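You operate a simulated robot arm through the tools that you are given. There is no shell and no other tool. Be economical: measure what you need, move in short steps, check, and stop when the job is done.

You run a simulated robot arm. Do the job below in one go: nothing can be reset, and whatever is moved stays where it is left.

Task
Fetch the white label and set it in the inside of the pendant cradle.
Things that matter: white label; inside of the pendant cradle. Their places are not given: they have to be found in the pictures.

The check looks at the end state, three seconds after you hand in, the way a careful person would. Anything else that was tipped, shoved, dropped, spilled or broken makes it a failure.

Robot
A 6-joint arm with a two-finger parallel gripper, fixed in place. Base frame: the origin is at the foot of the arm, x ahead of it, y to its left, z up; the work surface is at about z = 853. Units: mm, degrees, N and s.
With the tool pointing down near the work surface it reaches from about 260 to 680 mm from the base axis. Its first joint turns from -66.0 to 66.0 degrees. Payload 2.9 kg.
The TCP is the grasp point between the finger pads, 30 mm short of the fingertips. In the tool frame z runs along the fingers and y along their closing line. Largest opening 110 mm; finger width 20, thickness 10; the body of the gripper, 48 by 112 mm, starts 55 mm behind the TCP.
Orientation is that of the tool frame in the base frame, as a unit quaternion [x, y, z, w]. With the fingers straight down and closing along the base's y, the tool's x points along the base's -x, its y along +y and its z along -z.

Tools
- The arm moves only by the tool apply_moves. Its argument "increments" is a list of rows, each a list of 2 entries, a list of its own where there are three numbers: the shift along the base's x, y, z in mm, then the turn, a rotation vector about the base's x, y, z in degrees. In form: [[[tx, ty, tz], [ax, ay, az]], ...]. A call has 1 to 20 rows; each row is the pose to reach, as a shift and turn from the pose commanded when the call began. "jaw" is the closure in counts, from 0 (fully open) to 255 (shut), set as the call begins (left out, the last holds). Rows are played at 5 a second. More than 50 mm and 8.6 degrees between two rows, or a gripper value outside its range, and nothing of the call is played. A pose out of reach is approached as far as the arm can. The call stops where the force on the tool passes 40 N (or 10 N more than at its start, if that is more) or the arm is blocked; 0.2 s more then pass. The fingers move at their own pace (about 108 mm/s each) and stop on an object; they squeeze with about 34 N. The grip force told is the motor's: it shows also when the fingers shut on nothing. Time passes only in rows, and 0.2 s behind the last, so rows that repeat a pose let the fingers close. The reply holds the time, the measured pose of the TCP, the force on the tool along the base axes, the opening and the grip force, in the units named above and with some noise, and new pictures: "views" is both (left out), scene, wrist or none.
- Cameras (640 x 400 px; columns grow to the right, rows downward): "scene" is fixed at [87.3, 466, 1361]; the picture's right is [-0.46, -0.89, 0.00], its down [-0.69, 0.36, -0.63] and it looks along [0.56, -0.29, -0.77] (base axes); focal length 316 px, centre (320, 200). "wrist" rides on the gripper at [-36, 0, -57] in the tool frame; the picture's right is [0.00, -1.00, 0.00], its down [0.97, 0.00, -0.24] and it looks along [0.24, 0.00, 0.97] (tool axes); focal length 218 px, centre (320, 200).
- probe_pixels(camera, pixels): for up to 12 pixels [column, row] of the newest picture of that camera ("zoom" is the newest enlarged one), the place [x, y, z] in the base frame of the surface seen there, good to about 2 mm. It takes no simulated time.
- enlarge(camera, box): a new picture of the part [left, top, right, bottom] of that camera's present view, enlarged. It takes no simulated time.
- job_done(): hands the job in; it is judged then, once.

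Keep the steps short. Do not move on a guess: measure, check each grasp and each placing, and mend mistakes. In all there are 60 turns and 120 pictures (those below and enlarged ones count). Leave the gripper open and the arm clear of the work at the hand-in unless told otherwise, and finish with a single line.

The tools are called after ">>>" as name(argument=value, ...) on one line, values as JSON. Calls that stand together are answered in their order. apply_moves: Moves the arm, as the interface text tells. Its arguments: {"type":"object","properties":{"increments":{"type":"array"},"jaw":{"type":"number"},"views":{"type":"string","enum":["both","scene","wrist","none"]}},"required":["increments"]} The other tools are called the same way: probe_pixels (camera, pixels) gives the place of the surface under pixels of a picture; enlarge (camera, box) takes an enlarged picture of a part of a camera's view; job_done () hands the job in.

At the start:

```text
t: 0.0
position: [327.7, 317.9, 1116.1]
ee_rot: [0.0, 1.0, -0.001, 0.0]
wrist_force: [-0.1, 0.0, 0.6]
width: 110.3
finger_force: 0.0
```

scene: 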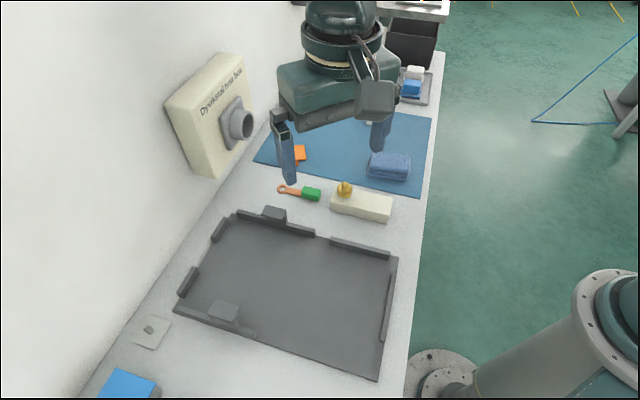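
wrist: 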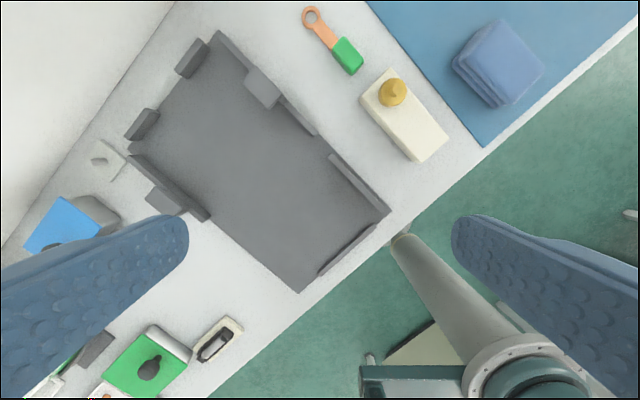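

I'll enlarge the scene and wrist views to find the label and the cradle.

>>> enlarge(camera="scene", box=[240, 40, 460, 240])

>>> enlarge(camera="wrist", box=[0, 200, 320, 400])

>>> enlarge(camera="scene", box=[80, 200, 420, 400])

```text
2.00 times, centred on (350, 140) of scene
```

zoom: 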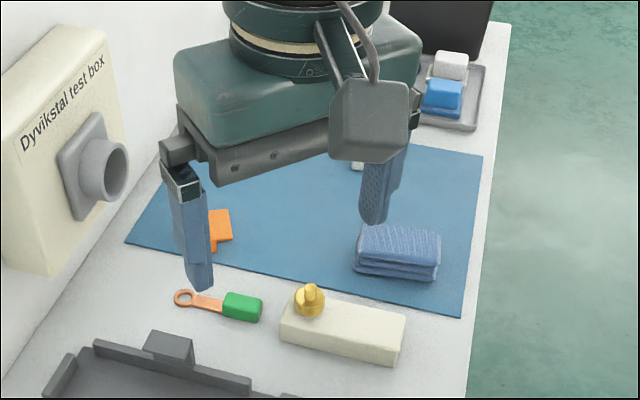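

```text
2.00 times, centred on (160, 300) of wrist
```

zoom: 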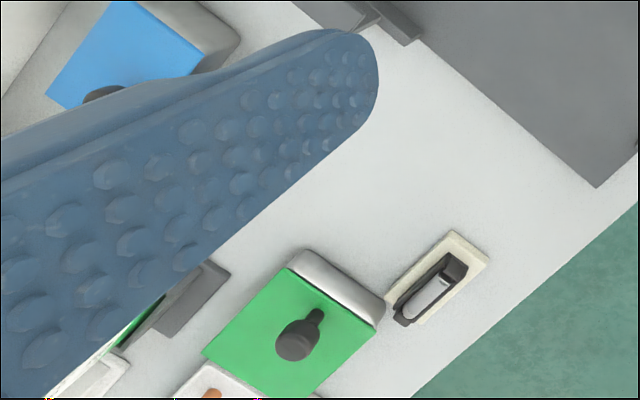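

```text
1.88 times, centred on (250, 300) of scene
```

zoom: 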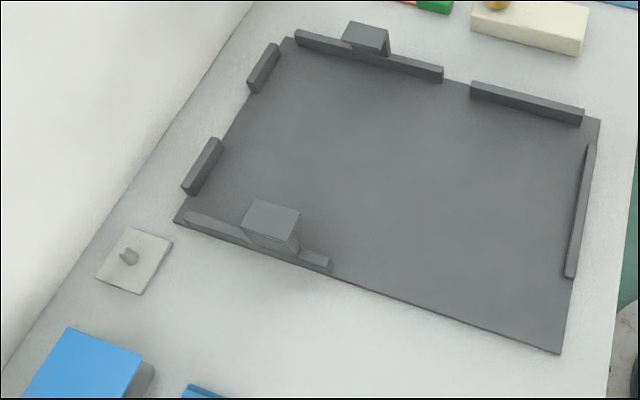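

Not all of the bench is in view. I'll probe the big pieces to get the bench layout before I move to look around.

>>> probe_pixels(camera="scene", pixels=[[150, 330], [280, 290], [400, 260], [378, 380], [238, 212], [175, 310], [412, 75], [372, 122], [415, 40], [130, 385], [300, 152], [360, 205]])

>>> probe_pixels(camera="wrist", pixels=[[150, 365], [218, 340], [95, 350], [40, 388], [106, 158], [70, 220]])

```text
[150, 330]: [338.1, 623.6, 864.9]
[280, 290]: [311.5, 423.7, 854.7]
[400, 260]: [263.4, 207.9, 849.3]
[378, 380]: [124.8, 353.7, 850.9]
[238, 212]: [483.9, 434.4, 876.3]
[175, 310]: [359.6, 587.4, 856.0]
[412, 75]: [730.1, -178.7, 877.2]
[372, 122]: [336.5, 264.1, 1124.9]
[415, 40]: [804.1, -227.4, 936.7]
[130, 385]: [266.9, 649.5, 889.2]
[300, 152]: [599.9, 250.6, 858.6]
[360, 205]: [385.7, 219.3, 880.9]
```

```text
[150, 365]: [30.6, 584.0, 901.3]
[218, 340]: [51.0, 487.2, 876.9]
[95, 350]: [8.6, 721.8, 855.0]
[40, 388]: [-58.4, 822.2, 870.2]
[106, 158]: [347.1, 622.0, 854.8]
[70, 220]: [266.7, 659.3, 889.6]
```

There's a white item on the blue mat, partly hidden behind the finger near scene (366,122). I'll move the arm over the mat at this height, which also clears the scene view.

>>> apply_moves(increments=[[[20, -45, 5], [0, 0, 0]], [[40, -90, 10], [0, 0, 0]], [[60, -135, 15], [0, 0, 0]], [[70, -180, 20], [0, 0, 0]], [[70, -225, 20], [0, 0, 0]], [[70, -265, 20], [0, 0, 0]]])

```text
t: 1.4
position: [399.0, 52.8, 1134.0]
ee_rot: [0.0, 1.0, 0.0, 0.0]
wrist_force: [-0.2, 0.6, -0.3]
width: 109.8
finger_force: 0.1
```

scene: 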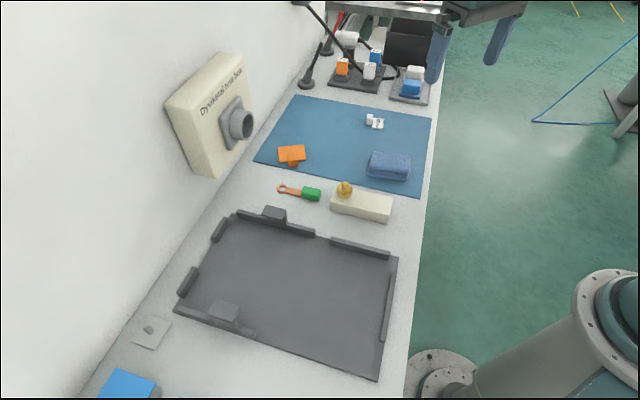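
wrist: 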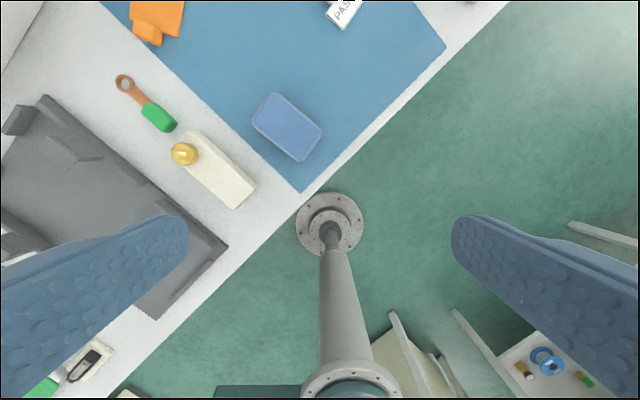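

At scene (375,122) I can see a white label that starts "PAS…". I'll enlarge it and the far end of the bench.

>>> enlarge(camera="scene", box=[345, 105, 405, 142])

>>> enlarge(camera="scene", box=[280, 0, 460, 112])

>>> enlarge(camera="wrist", box=[290, 0, 410, 75])

```text
10.67 times, centred on (375, 124) of scene
```

zoom: 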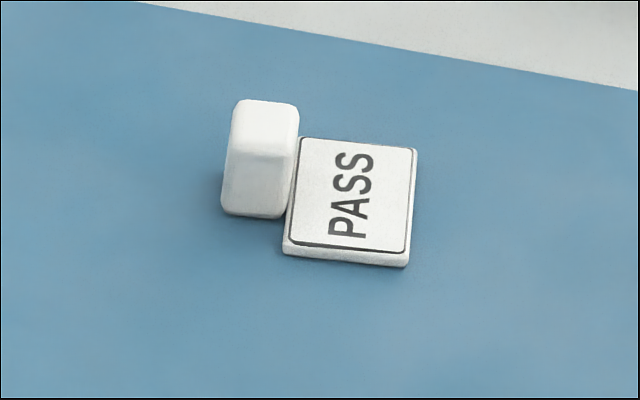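

```text
3.56 times, centred on (370, 56) of scene
```

zoom: 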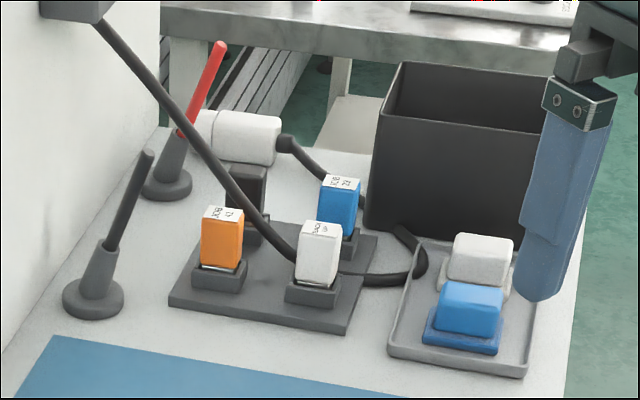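

```text
5.33 times, centred on (350, 38) of wrist
```

zoom: 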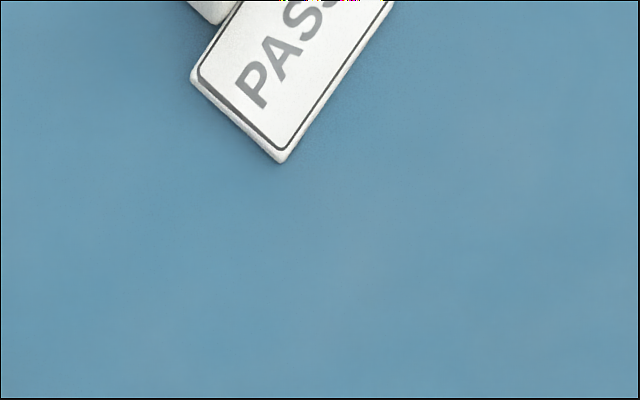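

The white label reads PASS and has a white block standing next to it, which is probably its grip. I'll probe both, and probe the similar orange piece to see whether it's built the same way.

>>> enlarge(camera="scene", box=[265, 130, 325, 167])

>>> enlarge(camera="scene", box=[355, 110, 395, 135])

```text
10.67 times, centred on (295, 148) of scene
```

zoom: 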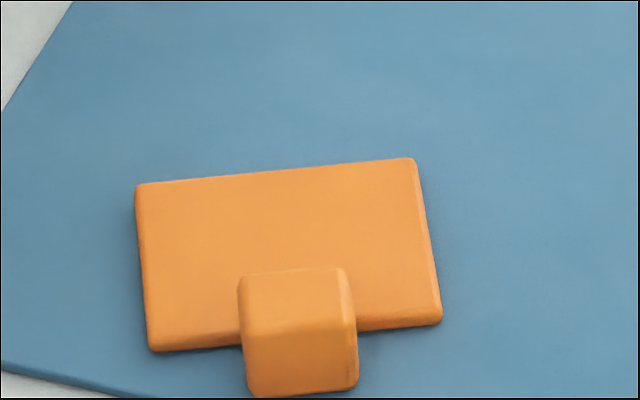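

```text
16.00 times, centred on (375, 122) of scene
```

zoom: 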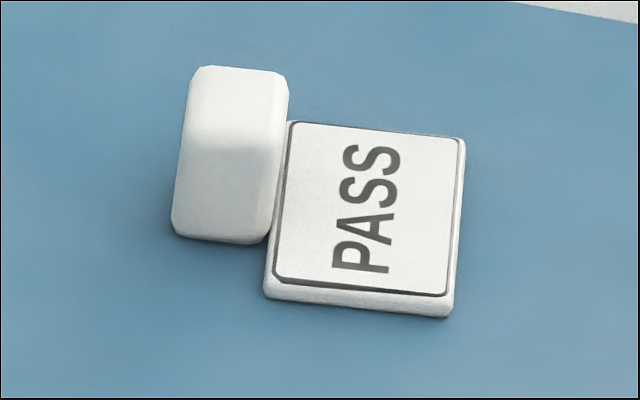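

The orange piece is a plate with a grip tab too. I'll measure the label plate and its tab.

>>> probe_pixels(camera="zoom", pixels=[[230, 95], [200, 75], [280, 80], [190, 130], [265, 140], [180, 225], [260, 235], [290, 130], [455, 145], [445, 300], [275, 285], [365, 210]])

```text
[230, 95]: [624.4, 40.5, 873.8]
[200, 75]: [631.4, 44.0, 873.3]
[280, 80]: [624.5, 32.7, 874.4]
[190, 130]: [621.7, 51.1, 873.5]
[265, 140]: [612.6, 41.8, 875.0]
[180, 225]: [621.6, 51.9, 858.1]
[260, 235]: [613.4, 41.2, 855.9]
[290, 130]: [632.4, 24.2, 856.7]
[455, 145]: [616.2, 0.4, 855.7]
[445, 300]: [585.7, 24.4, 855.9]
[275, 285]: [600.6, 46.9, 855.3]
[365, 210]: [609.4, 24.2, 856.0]
```

The tab is about 13×12 mm, centred near (622,42) with its top at z≈874. The plate's long axis points about 144° in the base frame. I'll go above the tab and turn +54° so the fingers close along that axis.

>>> apply_moves(increments=[[[32, -1, -15], [0, 0, 7]], [[64, -3, -30], [0, 0, 14]], [[96, -5, -45], [0, 0, 21]], [[128, -7, -60], [0, 0, 28]], [[160, -8, -75], [0, 0, 35]], [[192, -10, -90], [0, 0, 42]], [[215, -10, -105], [0, 0, 48]], [[223, -10, -124], [0, 0, 54]]])

>>> probe_pixels(camera="scene", pixels=[[308, 70], [320, 45], [342, 68], [368, 72], [376, 57], [328, 30]])

```text
t: 3.2
position: [621.4, 42.7, 1010.9]
ee_rot: [-0.455, 0.89, 0.0, 0.0]
wrist_force: [0.7, -0.7, -0.2]
width: 110.0
finger_force: 0.0
```

scene: 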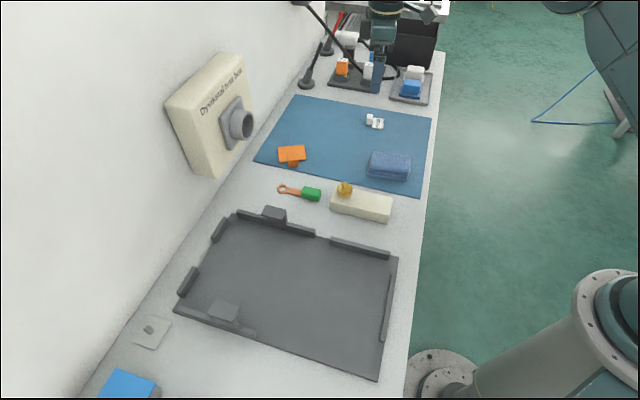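
wrist: 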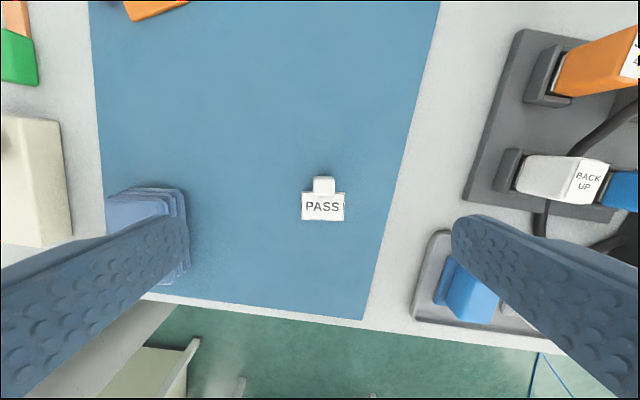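

```text
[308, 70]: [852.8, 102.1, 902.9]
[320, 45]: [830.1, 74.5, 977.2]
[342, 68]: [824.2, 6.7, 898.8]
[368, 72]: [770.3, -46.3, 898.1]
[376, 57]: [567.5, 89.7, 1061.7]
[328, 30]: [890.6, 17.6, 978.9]
```

The label sits square in the wrist view at (322,200). I'll enlarge it and re-measure the tab.

>>> enlarge(camera="wrist", box=[290, 168, 354, 208])

>>> enlarge(camera="wrist", box=[290, 170, 354, 230])

```text
10.00 times, centred on (322, 188) of wrist
```

zoom: 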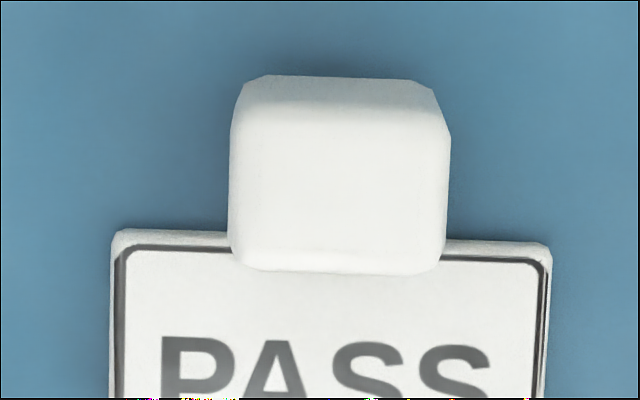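

```text
6.67 times, centred on (322, 200) of wrist
```

zoom: 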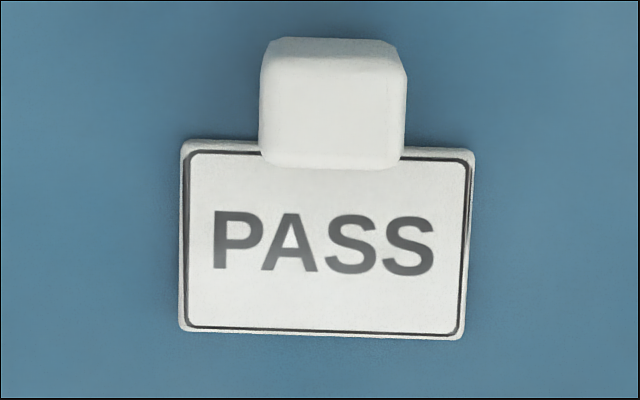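

It tilts about 1.6° clockwise. I'll probe the corners of the tab and plate.

>>> probe_pixels(camera="zoom", pixels=[[265, 90], [402, 95], [335, 60], [335, 150], [335, 110], [270, 155], [398, 160], [190, 150], [468, 158], [460, 330], [185, 325], [325, 240]])

```text
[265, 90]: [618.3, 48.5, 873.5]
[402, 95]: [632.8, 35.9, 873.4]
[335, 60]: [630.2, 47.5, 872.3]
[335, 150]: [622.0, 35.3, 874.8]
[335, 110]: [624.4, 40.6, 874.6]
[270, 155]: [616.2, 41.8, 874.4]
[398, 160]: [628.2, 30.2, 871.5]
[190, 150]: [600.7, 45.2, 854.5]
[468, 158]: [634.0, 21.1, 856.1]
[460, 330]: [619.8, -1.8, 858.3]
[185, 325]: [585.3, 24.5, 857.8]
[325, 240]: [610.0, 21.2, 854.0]
```

The tab is about 18 mm wide along the closing line and centred near (625,41). I'll part-close the fingers and descend to TCP z≈891, which puts the tips at about 861, just above the plate. I'll also correct the 1.6°.

>>> apply_moves(increments=[[[4.5, -0.7, -35], [0, 0, -1.6]], [[4.5, -0.7, -70], [0, 0, -1.6]], [[4.5, -0.7, -100], [0, 0, -1.6]], [[4.5, -0.7, -112], [0, 0, -1.6]], [[4.5, -0.7, -112], [0, 0, -1.6]]], jaw=140)

```text
t: 4.4
position: [625.0, 41.6, 898.1]
ee_rot: [-0.442, 0.897, -0.001, 0.0]
wrist_force: [-0.3, 0.3, 0.1]
width: 49.4
finger_force: 0.0
```

scene: 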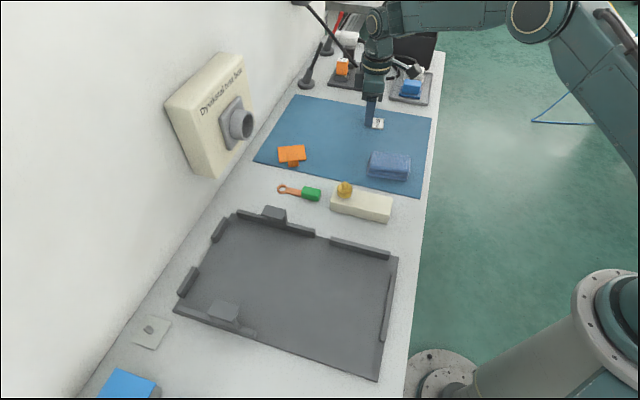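
wrist: 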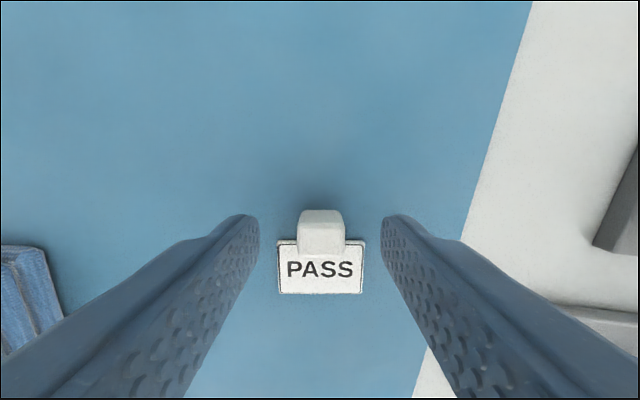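

The tab is centred between the fingertips. I'll drop 7 mm more, then close.

>>> apply_moves(increments=[[[0, 0, -4], [0, 0, 0]], [[0, 0, -7], [0, 0, 0]], [[0, 0, -7], [0, 0, 0]]], views="wrist")

>>> apply_moves(increments=[[[0, 0, 0], [0, 0, 0]], [[0, 0, 0], [0, 0, 0]], [[0, 0, 0], [0, 0, 0]], [[0, 0, 0], [0, 0, 0]]], jaw=255, views="wrist")

```text
t: 5.2
position: [625.6, 42.0, 892.1]
ee_rot: [-0.442, 0.897, 0.0, 0.001]
wrist_force: [0.3, 0.3, 0.8]
width: 49.6
finger_force: 0.0
```

wrist: 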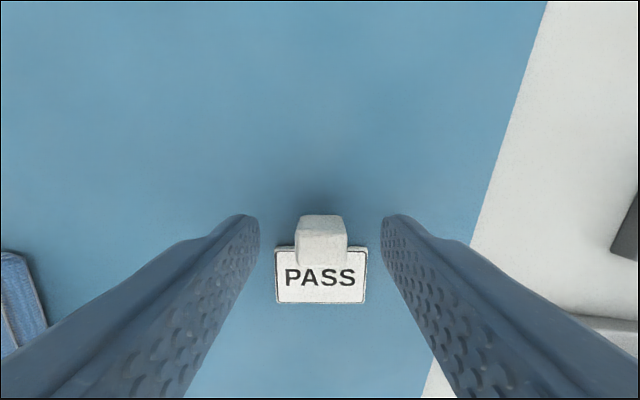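

```text
t: 6.2
position: [625.4, 41.2, 891.9]
ee_rot: [-0.441, 0.897, 0.0, 0.0]
wrist_force: [0.4, 0.3, -0.2]
width: 18.3
finger_force: 33.8
```

wrist: 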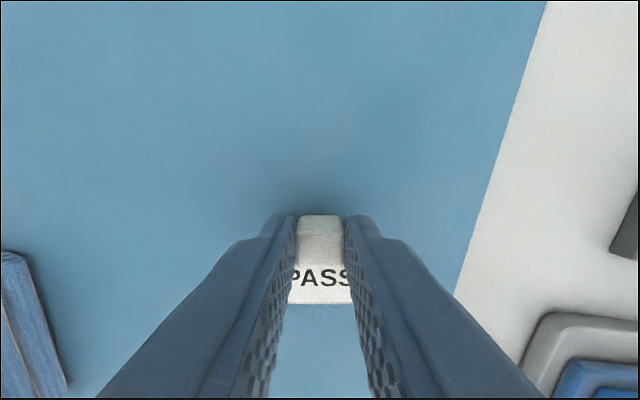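

The fingers stopped at 18.3 mm with a full grip. I'll lift slowly and check that the plate comes up with the tab.

>>> apply_moves(increments=[[[0, 0, 15], [0, 0, 0]], [[0, 0, 40], [0, 0, 0]], [[0, 0, 75], [0, 0, 0]], [[0, 0, 120], [0, 0, 0]]])

```text
t: 7.2
position: [624.4, 41.4, 1012.1]
ee_rot: [-0.441, 0.897, 0.001, -0.001]
wrist_force: [-0.1, -0.1, -0.4]
width: 18.1
finger_force: 34.2
```

scene: 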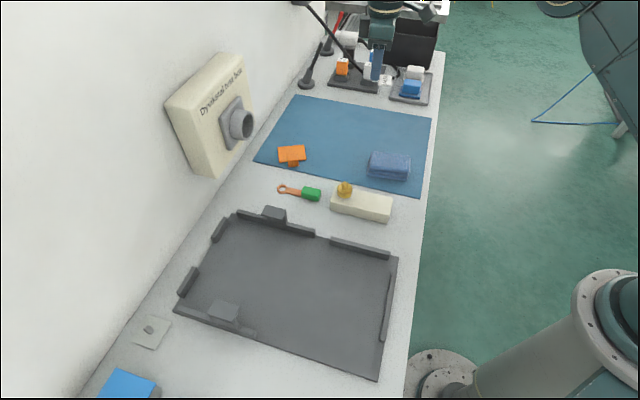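
wrist: 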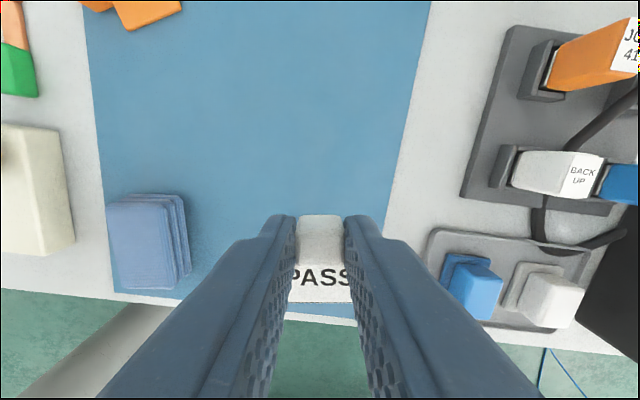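

The label came up whole with its plate. Before I carry it over, I'll check where the wall box is.

>>> probe_pixels(camera="scene", pixels=[[241, 124], [215, 175], [246, 90], [344, 186], [273, 210], [225, 308], [380, 300], [221, 230], [187, 282], [360, 247], [290, 226], [300, 295]])

```text
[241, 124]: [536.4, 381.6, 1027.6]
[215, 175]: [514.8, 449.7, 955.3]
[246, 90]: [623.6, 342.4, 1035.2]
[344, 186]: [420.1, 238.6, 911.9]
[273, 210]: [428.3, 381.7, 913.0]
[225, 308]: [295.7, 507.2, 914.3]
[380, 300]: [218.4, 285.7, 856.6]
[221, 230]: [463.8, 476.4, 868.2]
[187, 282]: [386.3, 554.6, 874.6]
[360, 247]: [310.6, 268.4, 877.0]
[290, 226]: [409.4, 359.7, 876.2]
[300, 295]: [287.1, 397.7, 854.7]
```

The wall box reaches (536,382,1028). I'll carry the label at z≈1120 on the base side of it, towards the tray, and use the wrist view to see the left end of the bench.

>>> apply_moves(increments=[[[-25, 10, 40], [0, 0, 0]], [[-55, 25, 75], [0, 0, 0]], [[-85, 50, 100], [0, 0, 0]], [[-118, 78, 110], [0, 0, 0]], [[-150, 108, 110], [0, 0, 0]], [[-182, 138, 110], [0, 0, 0]], [[-214, 168, 110], [0, 0, 0]], [[-246, 198, 110], [0, 0, 0]], [[-278, 228, 110], [0, 0, 0]], [[-308, 260, 110], [0, 0, 0]], [[-338, 295, 110], [0, 0, 0]], [[-365, 330, 110], [0, 0, 0]], [[-385, 365, 110], [0, 0, 0]]])

```text
t: 10.0
position: [240.3, 407.9, 1122.7]
ee_rot: [-0.441, 0.898, 0.0, -0.001]
wrist_force: [-0.5, 0.4, 0.3]
width: 18.4
finger_force: 34.7
```

scene: 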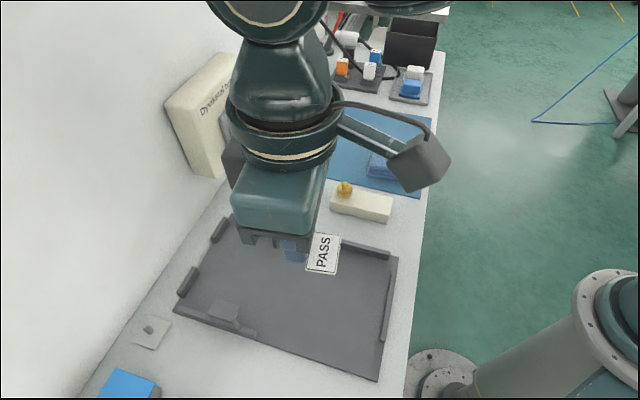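
wrist: 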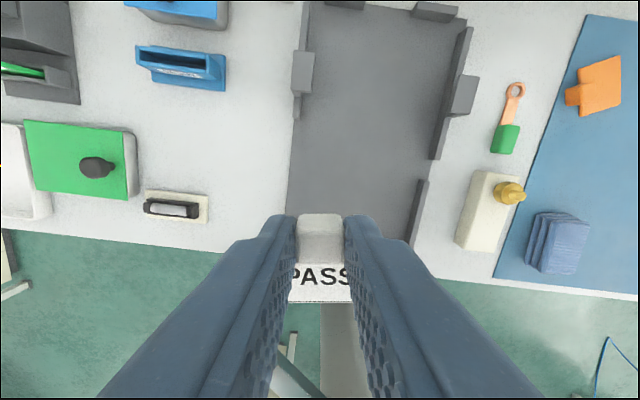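

More fixtures show up at the left end: a blue slotted holder and a grey box with something green in it. I'll enlarge them.

>>> enlarge(camera="wrist", box=[0, 0, 260, 225])

>>> enlarge(camera="wrist", box=[270, 0, 490, 230])

```text
1.78 times, centred on (130, 112) of wrist
```

zoom: 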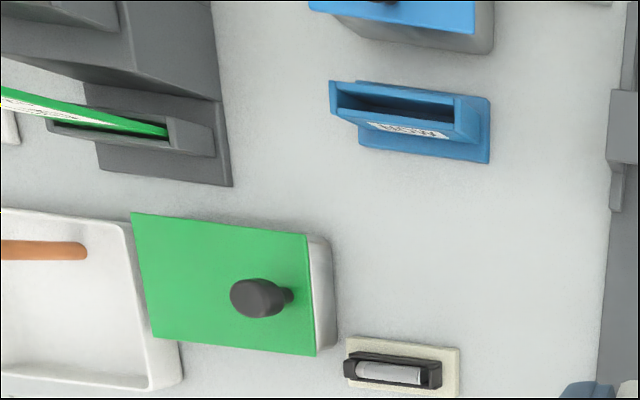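

```text
1.74 times, centred on (380, 115) of wrist
```

zoom: 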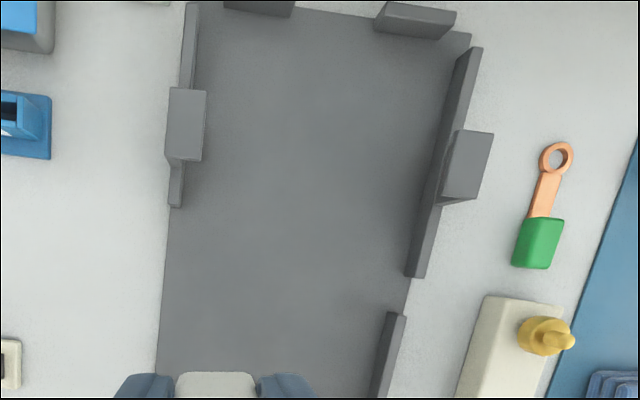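

The blue slotted holder carries lettering. I'll enlarge it, the other holder and the far-left area more.

>>> enlarge(camera="wrist", box=[130, 30, 234, 95])

>>> enlarge(camera="wrist", box=[0, 0, 100, 110])

>>> probe_pixels(camera="wrist", pixels=[[150, 60], [190, 72], [215, 60], [185, 65], [60, 85], [40, 72], [30, 30]])

```text
6.15 times, centred on (182, 62) of wrist
```

zoom: 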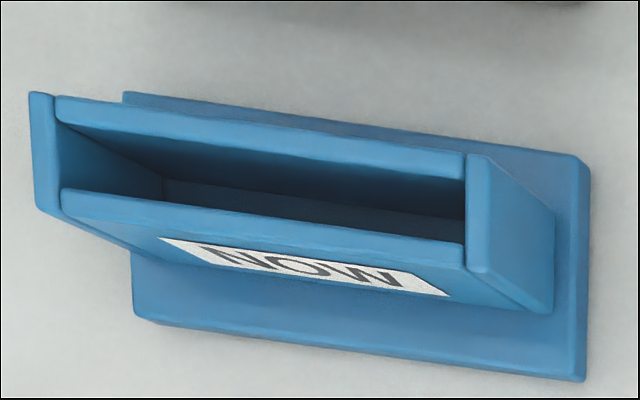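

```text
3.64 times, centred on (50, 55) of wrist
```

zoom: 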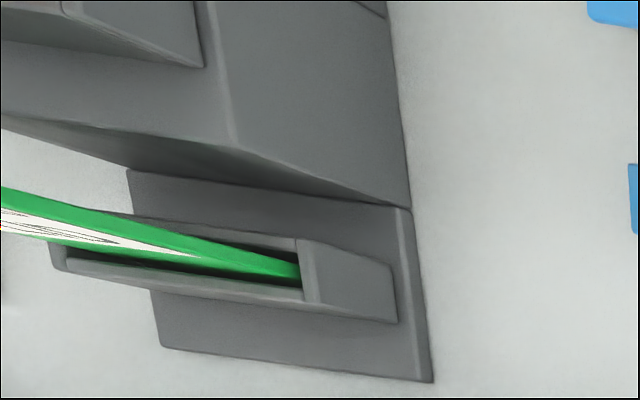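

```text
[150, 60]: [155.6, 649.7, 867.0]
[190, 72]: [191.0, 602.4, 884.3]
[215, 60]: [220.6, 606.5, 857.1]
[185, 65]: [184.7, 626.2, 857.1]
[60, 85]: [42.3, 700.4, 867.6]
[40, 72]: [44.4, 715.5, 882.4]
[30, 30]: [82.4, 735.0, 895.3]
```

The blue slot reads "NOW" and is a job-card holder, like the grey one with the green card, so neither is a cradle. The dark tray, with stop rails all round and two retaining clips, fits a pendant cradle. An earlier wrist picture showed a shelf on the right, so I'll check that side before I commit.

>>> apply_moves(increments=[[[20, -40, 5], [0, 0, -4]], [[45, -80, 10], [0, 0, -8]], [[65, -122, 15], [0, 0, -12]], [[80, -165, 15], [0, 0, -16]], [[95, -210, 15], [0, 0, -20]], [[105, -255, 15], [0, 0, -24]], [[110, -303, 15], [0, 0, -28]], [[110, -350, 15], [0, 0, -32]], [[105, -398, 15], [0, 0, -36]], [[95, -445, 15], [0, 0, -40]], [[80, -492, 15], [0, 0, -44]], [[60, -535, 15], [0, 0, -48]], [[40, -575, 15], [0, 0, -52]]])

```text
t: 12.8
position: [279.7, -167.9, 1137.2]
ee_rot: [-0.004, 1.0, 0.0, 0.0]
wrist_force: [0.2, 0.4, -1.0]
width: 18.3
finger_force: 34.0
```

scene: 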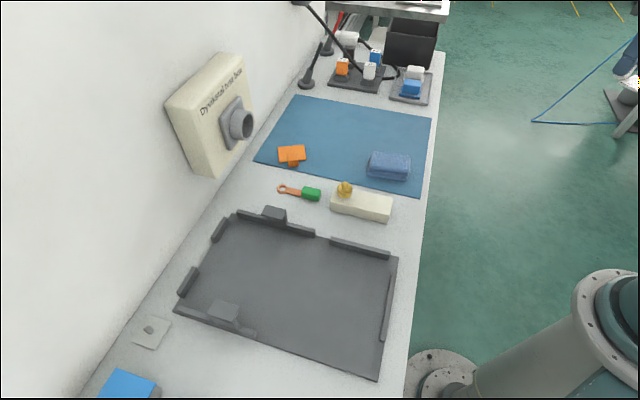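
wrist: 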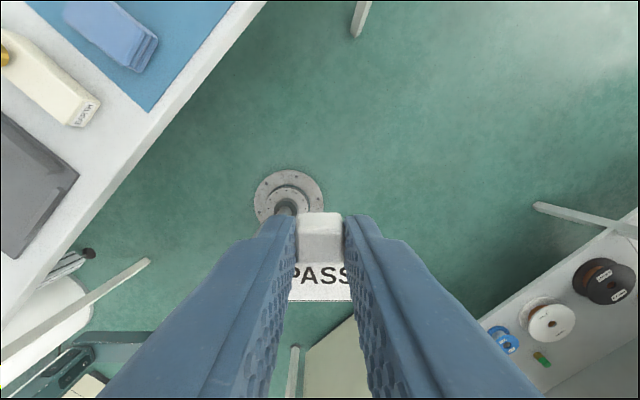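

The right side has only spools on a cable bench. I'll enlarge the lower left, where things are visible under the bench edge, and the lettered box.

>>> enlarge(camera="wrist", box=[0, 220, 220, 400])

>>> enlarge(camera="wrist", box=[0, 20, 120, 140])

>>> probe_pixels(camera="wrist", pixels=[[60, 265], [70, 365], [95, 385], [550, 320], [30, 320]])

```text
2.22 times, centred on (110, 310) of wrist
```

zoom: 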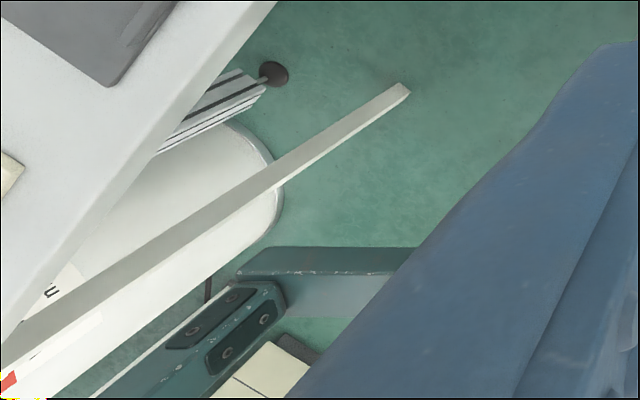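

```text
3.33 times, centred on (60, 80) of wrist
```

zoom: 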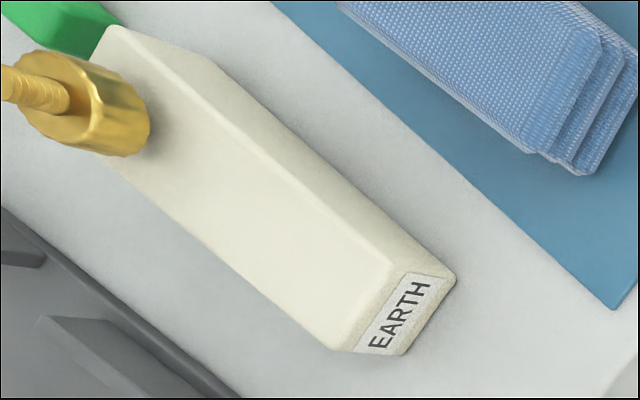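

```text
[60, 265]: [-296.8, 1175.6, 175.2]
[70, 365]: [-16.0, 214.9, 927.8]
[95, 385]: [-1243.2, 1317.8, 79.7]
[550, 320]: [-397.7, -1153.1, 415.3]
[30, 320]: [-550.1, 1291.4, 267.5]
```

Those lie far below and out of reach, so the dark tray is the cradle. Its open floor is centred near (308,400) at z≈855. I'll carry the label above that point and turn it back +52° so it lines up with the tray.

>>> apply_moves(increments=[[[20, 40, 0], [0, 0, 4]], [[40, 83, 0], [0, 0, 8]], [[55, 130, 0], [0, 0, 12]], [[65, 177, 0], [0, 0, 16]], [[70, 225, 0], [0, 0, 20]], [[70, 272, 0], [0, 0, 24]], [[65, 320, 0], [0, 0, 28]], [[55, 365, 0], [0, 0, 32]], [[45, 410, 0], [0, 0, 36]], [[38, 455, 0], [0, 0, 40]], [[34, 500, 0], [0, 0, 44]], [[32, 545, -20], [0, 0, 48]], [[30, 578, -50], [0, 0, 52]], [[30, 578, -95], [0, 0, 52]], [[30, 578, -140], [0, 0, 52]]])

```text
t: 16.0
position: [310.0, 410.7, 995.8]
ee_rot: [-0.441, 0.898, 0.0, 0.0]
wrist_force: [-0.3, 0.8, 0.6]
width: 18.3
finger_force: 33.8
```

scene: 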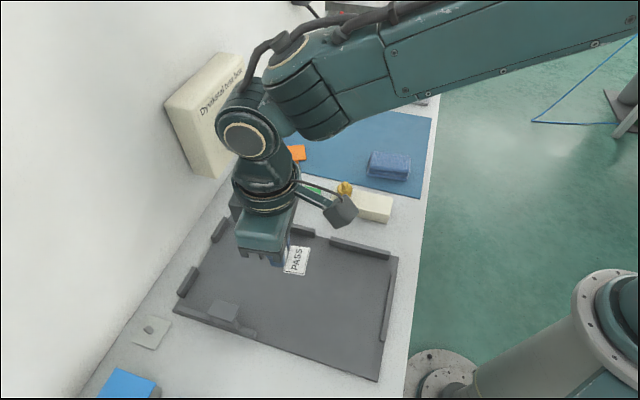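
wrist: 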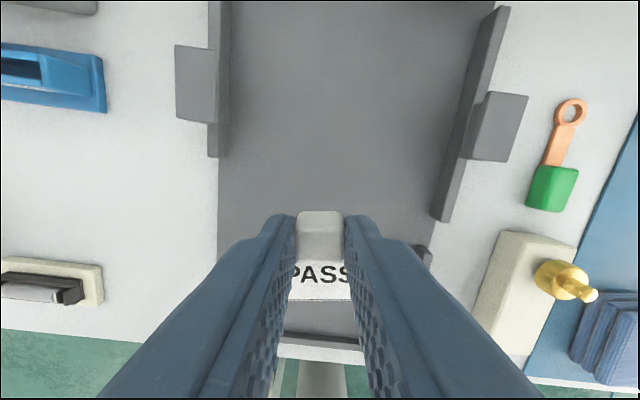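

The label is over the cradle floor, clear of rails and clips. I'll come down to TCP z≈903.

>>> apply_moves(increments=[[[0, 0, -35], [0, 0, 0]], [[0, 0, -65], [0, 0, 0]], [[0, 0, -85], [0, 0, 0]], [[0, 0, -93], [0, 0, 0]]])

>>> apply_moves(increments=[[[0, 0, -2], [0, 0, 0]], [[0, 0, -4], [0, 0, 0]], [[0, 0, -6], [0, 0, 0]], [[0, 0, -7], [0, 0, 0]], [[0, 0, -7], [0, 0, 0]]], views="wrist")

```text
t: 17.0
position: [311.1, 409.8, 902.7]
ee_rot: [-0.441, 0.897, 0.001, 0.0]
wrist_force: [-0.9, 0.1, 0.6]
width: 18.3
finger_force: 33.9
```

scene: 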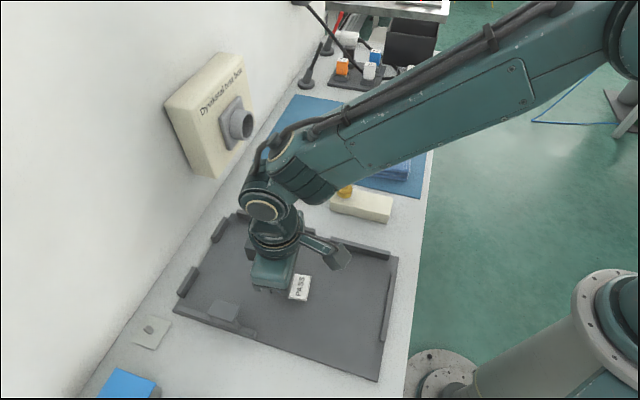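
wrist: 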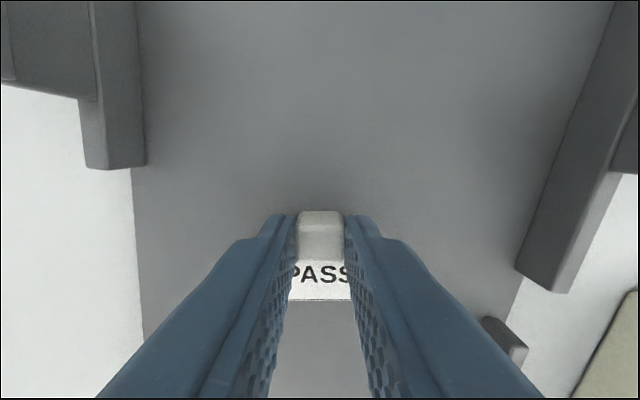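

```text
t: 18.2
position: [309.5, 409.4, 897.5]
ee_rot: [-0.442, 0.897, 0.0, 0.0]
wrist_force: [-0.7, -0.5, -0.5]
width: 18.1
finger_force: 34.1
```

wrist: 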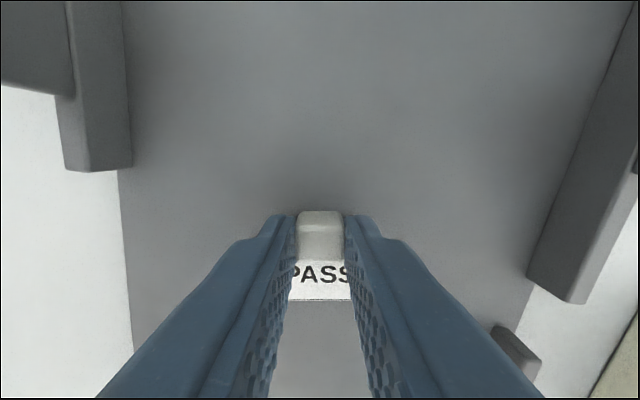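

No contact yet at z≈897. I'll go down in 1 mm steps and watch the force.

>>> apply_moves(increments=[[[0, 0, -1], [0, 0, 0]], [[0, 0, -2], [0, 0, 0]], [[0, 0, -2], [0, 0, 0]]], views="none")

>>> apply_moves(increments=[[[0, 0, -1], [0, 0, 0]], [[0, 0, -1], [0, 0, 0]]], views="none")

>>> apply_moves(increments=[[[0, 0, -1], [0, 0, 0]], [[0, 0, -1], [0, 0, 0]]], views="wrist")

```text
t: 19.0
position: [311.1, 409.1, 894.9]
ee_rot: [-0.442, 0.897, 0.0, -0.001]
wrist_force: [-0.6, -0.5, 0.3]
width: 18.1
finger_force: 33.6
```

```text
t: 19.6
position: [311.1, 409.9, 895.4]
ee_rot: [-0.441, 0.898, 0.0, 0.001]
wrist_force: [-1.7, -1.8, 11.3]
width: 18.3
finger_force: 34.5
```

```text
t: 20.2
position: [311.5, 411.2, 892.7]
ee_rot: [-0.441, 0.897, 0.001, 0.001]
wrist_force: [-2.1, -3.5, 24.8]
width: 18.3
finger_force: 33.8
```

wrist: 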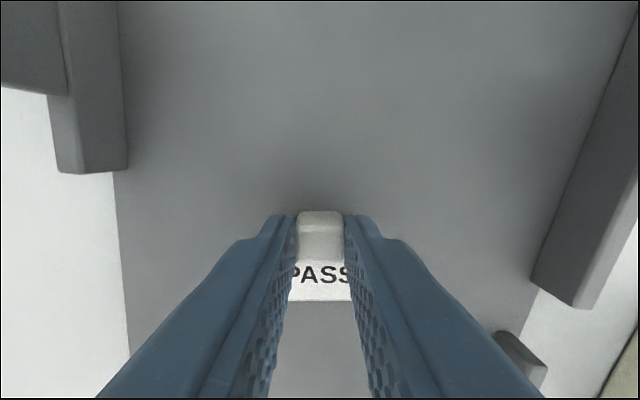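

The force rose to 11 N and then 25 N, so the label is on the floor and pressed a bit. I'll back up 1.7 mm to take the load off, then open.

>>> apply_moves(increments=[[[0, 0, 1], [0, 0, 0]], [[0, 0, 1.7], [0, 0, 0]]], views="none")

>>> apply_moves(increments=[[[0, 0, 0], [0, 0, 0]], [[0, 0, 0], [0, 0, 0]], [[0, 0, 0], [0, 0, 0]]], jaw=140, views="wrist")

```text
t: 20.8
position: [310.4, 410.3, 894.0]
ee_rot: [-0.441, 0.897, 0.0, 0.0]
wrist_force: [2.6, 3.3, 12.3]
width: 18.0
finger_force: 34.6
```

```text
t: 21.6
position: [311.8, 410.6, 894.4]
ee_rot: [-0.442, 0.897, 0.001, -0.001]
wrist_force: [-0.7, -0.4, 0.4]
width: 49.6
finger_force: 0.0
```

wrist: 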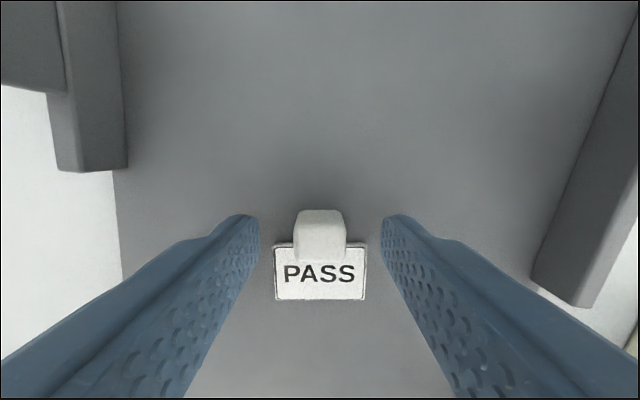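

The label is free and lying flat. I'll rise straight up, then move off to the side so the scene camera can see it.

>>> apply_moves(increments=[[[0, 0, 30], [0, 0, 0]], [[0, 0, 75], [0, 0, 0]], [[0, 0, 120], [0, 0, 0]], [[0, 0, 165], [0, 0, 0]], [[15, -40, 210], [0, 0, 0]], [[30, -85, 230], [0, 0, 0]], [[45, -130, 235], [0, 0, 0]], [[60, -175, 235], [0, 0, 0]], [[70, -220, 235], [0, 0, 0]], [[75, -265, 235], [0, 0, 0]], [[75, -310, 235], [0, 0, 0]]])

>>> apply_moves(increments=[[[0, 0, 0], [0, 0, 0]], [[0, 0, 0], [0, 0, 0]], [[0, 0, 0], [0, 0, 0]]], jaw=0, views="none")

>>> enlarge(camera="scene", box=[160, 190, 420, 390])

```text
refused: row 5 steps farther than a row can; nothing moved
```

```text
t: 22.4
position: [311.6, 410.2, 894.8]
ee_rot: [-0.441, 0.897, 0.0, 0.0]
wrist_force: [-0.3, -0.4, -0.4]
width: 109.9
finger_force: 0.1
```

```text
2.00 times, centred on (290, 290) of scene
```

zoom: 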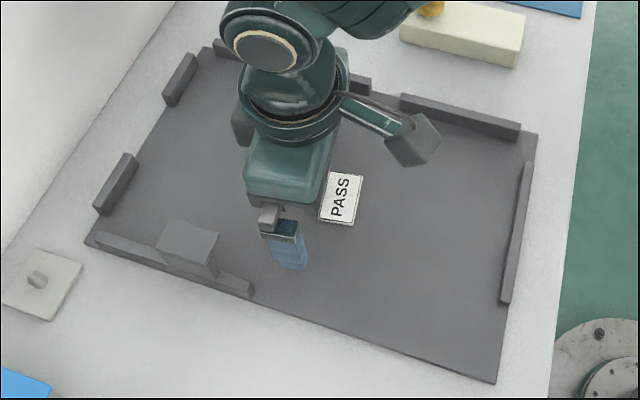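

One row was too long, so the move was refused. The fingers then opened fully at this height but hit nothing. I'll retry the rise with shorter rows.

>>> apply_moves(increments=[[[0, 0, 30], [0, 0, 0]], [[0, 0, 75], [0, 0, 0]], [[0, 0, 120], [0, 0, 0]], [[0, 0, 165], [0, 0, 0]], [[0, 0, 210], [0, 0, 0]], [[15, -40, 230], [0, 0, 0]], [[30, -82, 235], [0, 0, 0]], [[45, -126, 235], [0, 0, 0]], [[60, -170, 235], [0, 0, 0]], [[70, -215, 235], [0, 0, 0]], [[75, -260, 235], [0, 0, 0]], [[75, -308, 235], [0, 0, 0]]])

>>> enlarge(camera="scene", box=[160, 190, 420, 390])

```text
t: 25.0
position: [386.6, 101.3, 1129.5]
ee_rot: [-0.443, 0.897, 0.0, 0.0]
wrist_force: [0.1, -1.1, 0.3]
width: 110.0
finger_force: 0.1
```

scene: 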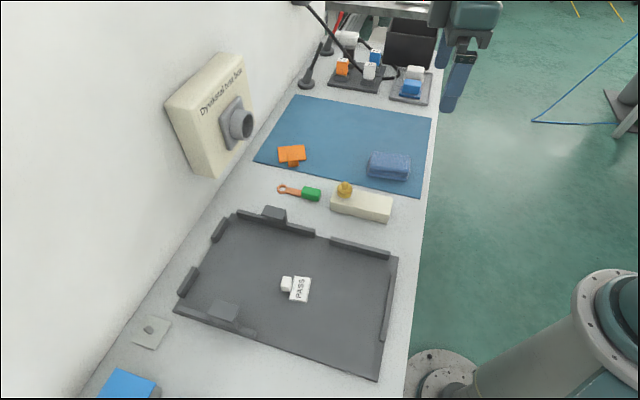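
wrist: 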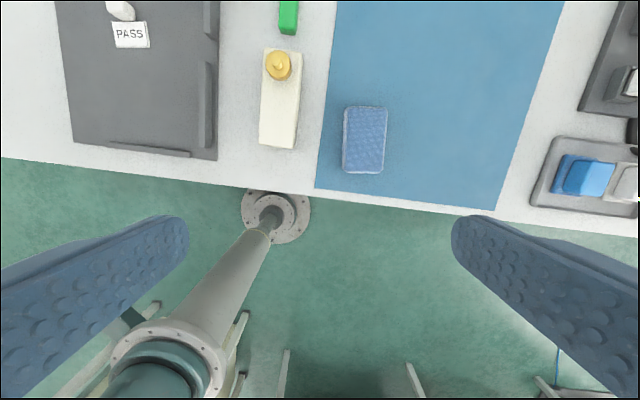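

```text
2.00 times, centred on (290, 290) of scene
```

zoom: 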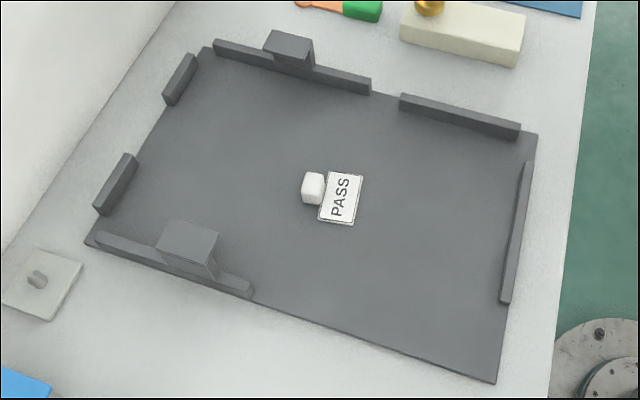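

The label lies flat and face up in the middle of the cradle. Nothing else has moved, the gripper is open and the arm is clear, so I'm handing in.

>>> job_done()

```text
The job is handed in.
```

The white PASS label is lying flat inside the dark railed tray, which I took to be the pendant cradle since nothing on the bench is marked as one; the gripper is open, the arm is clear, and nothing else was moved.
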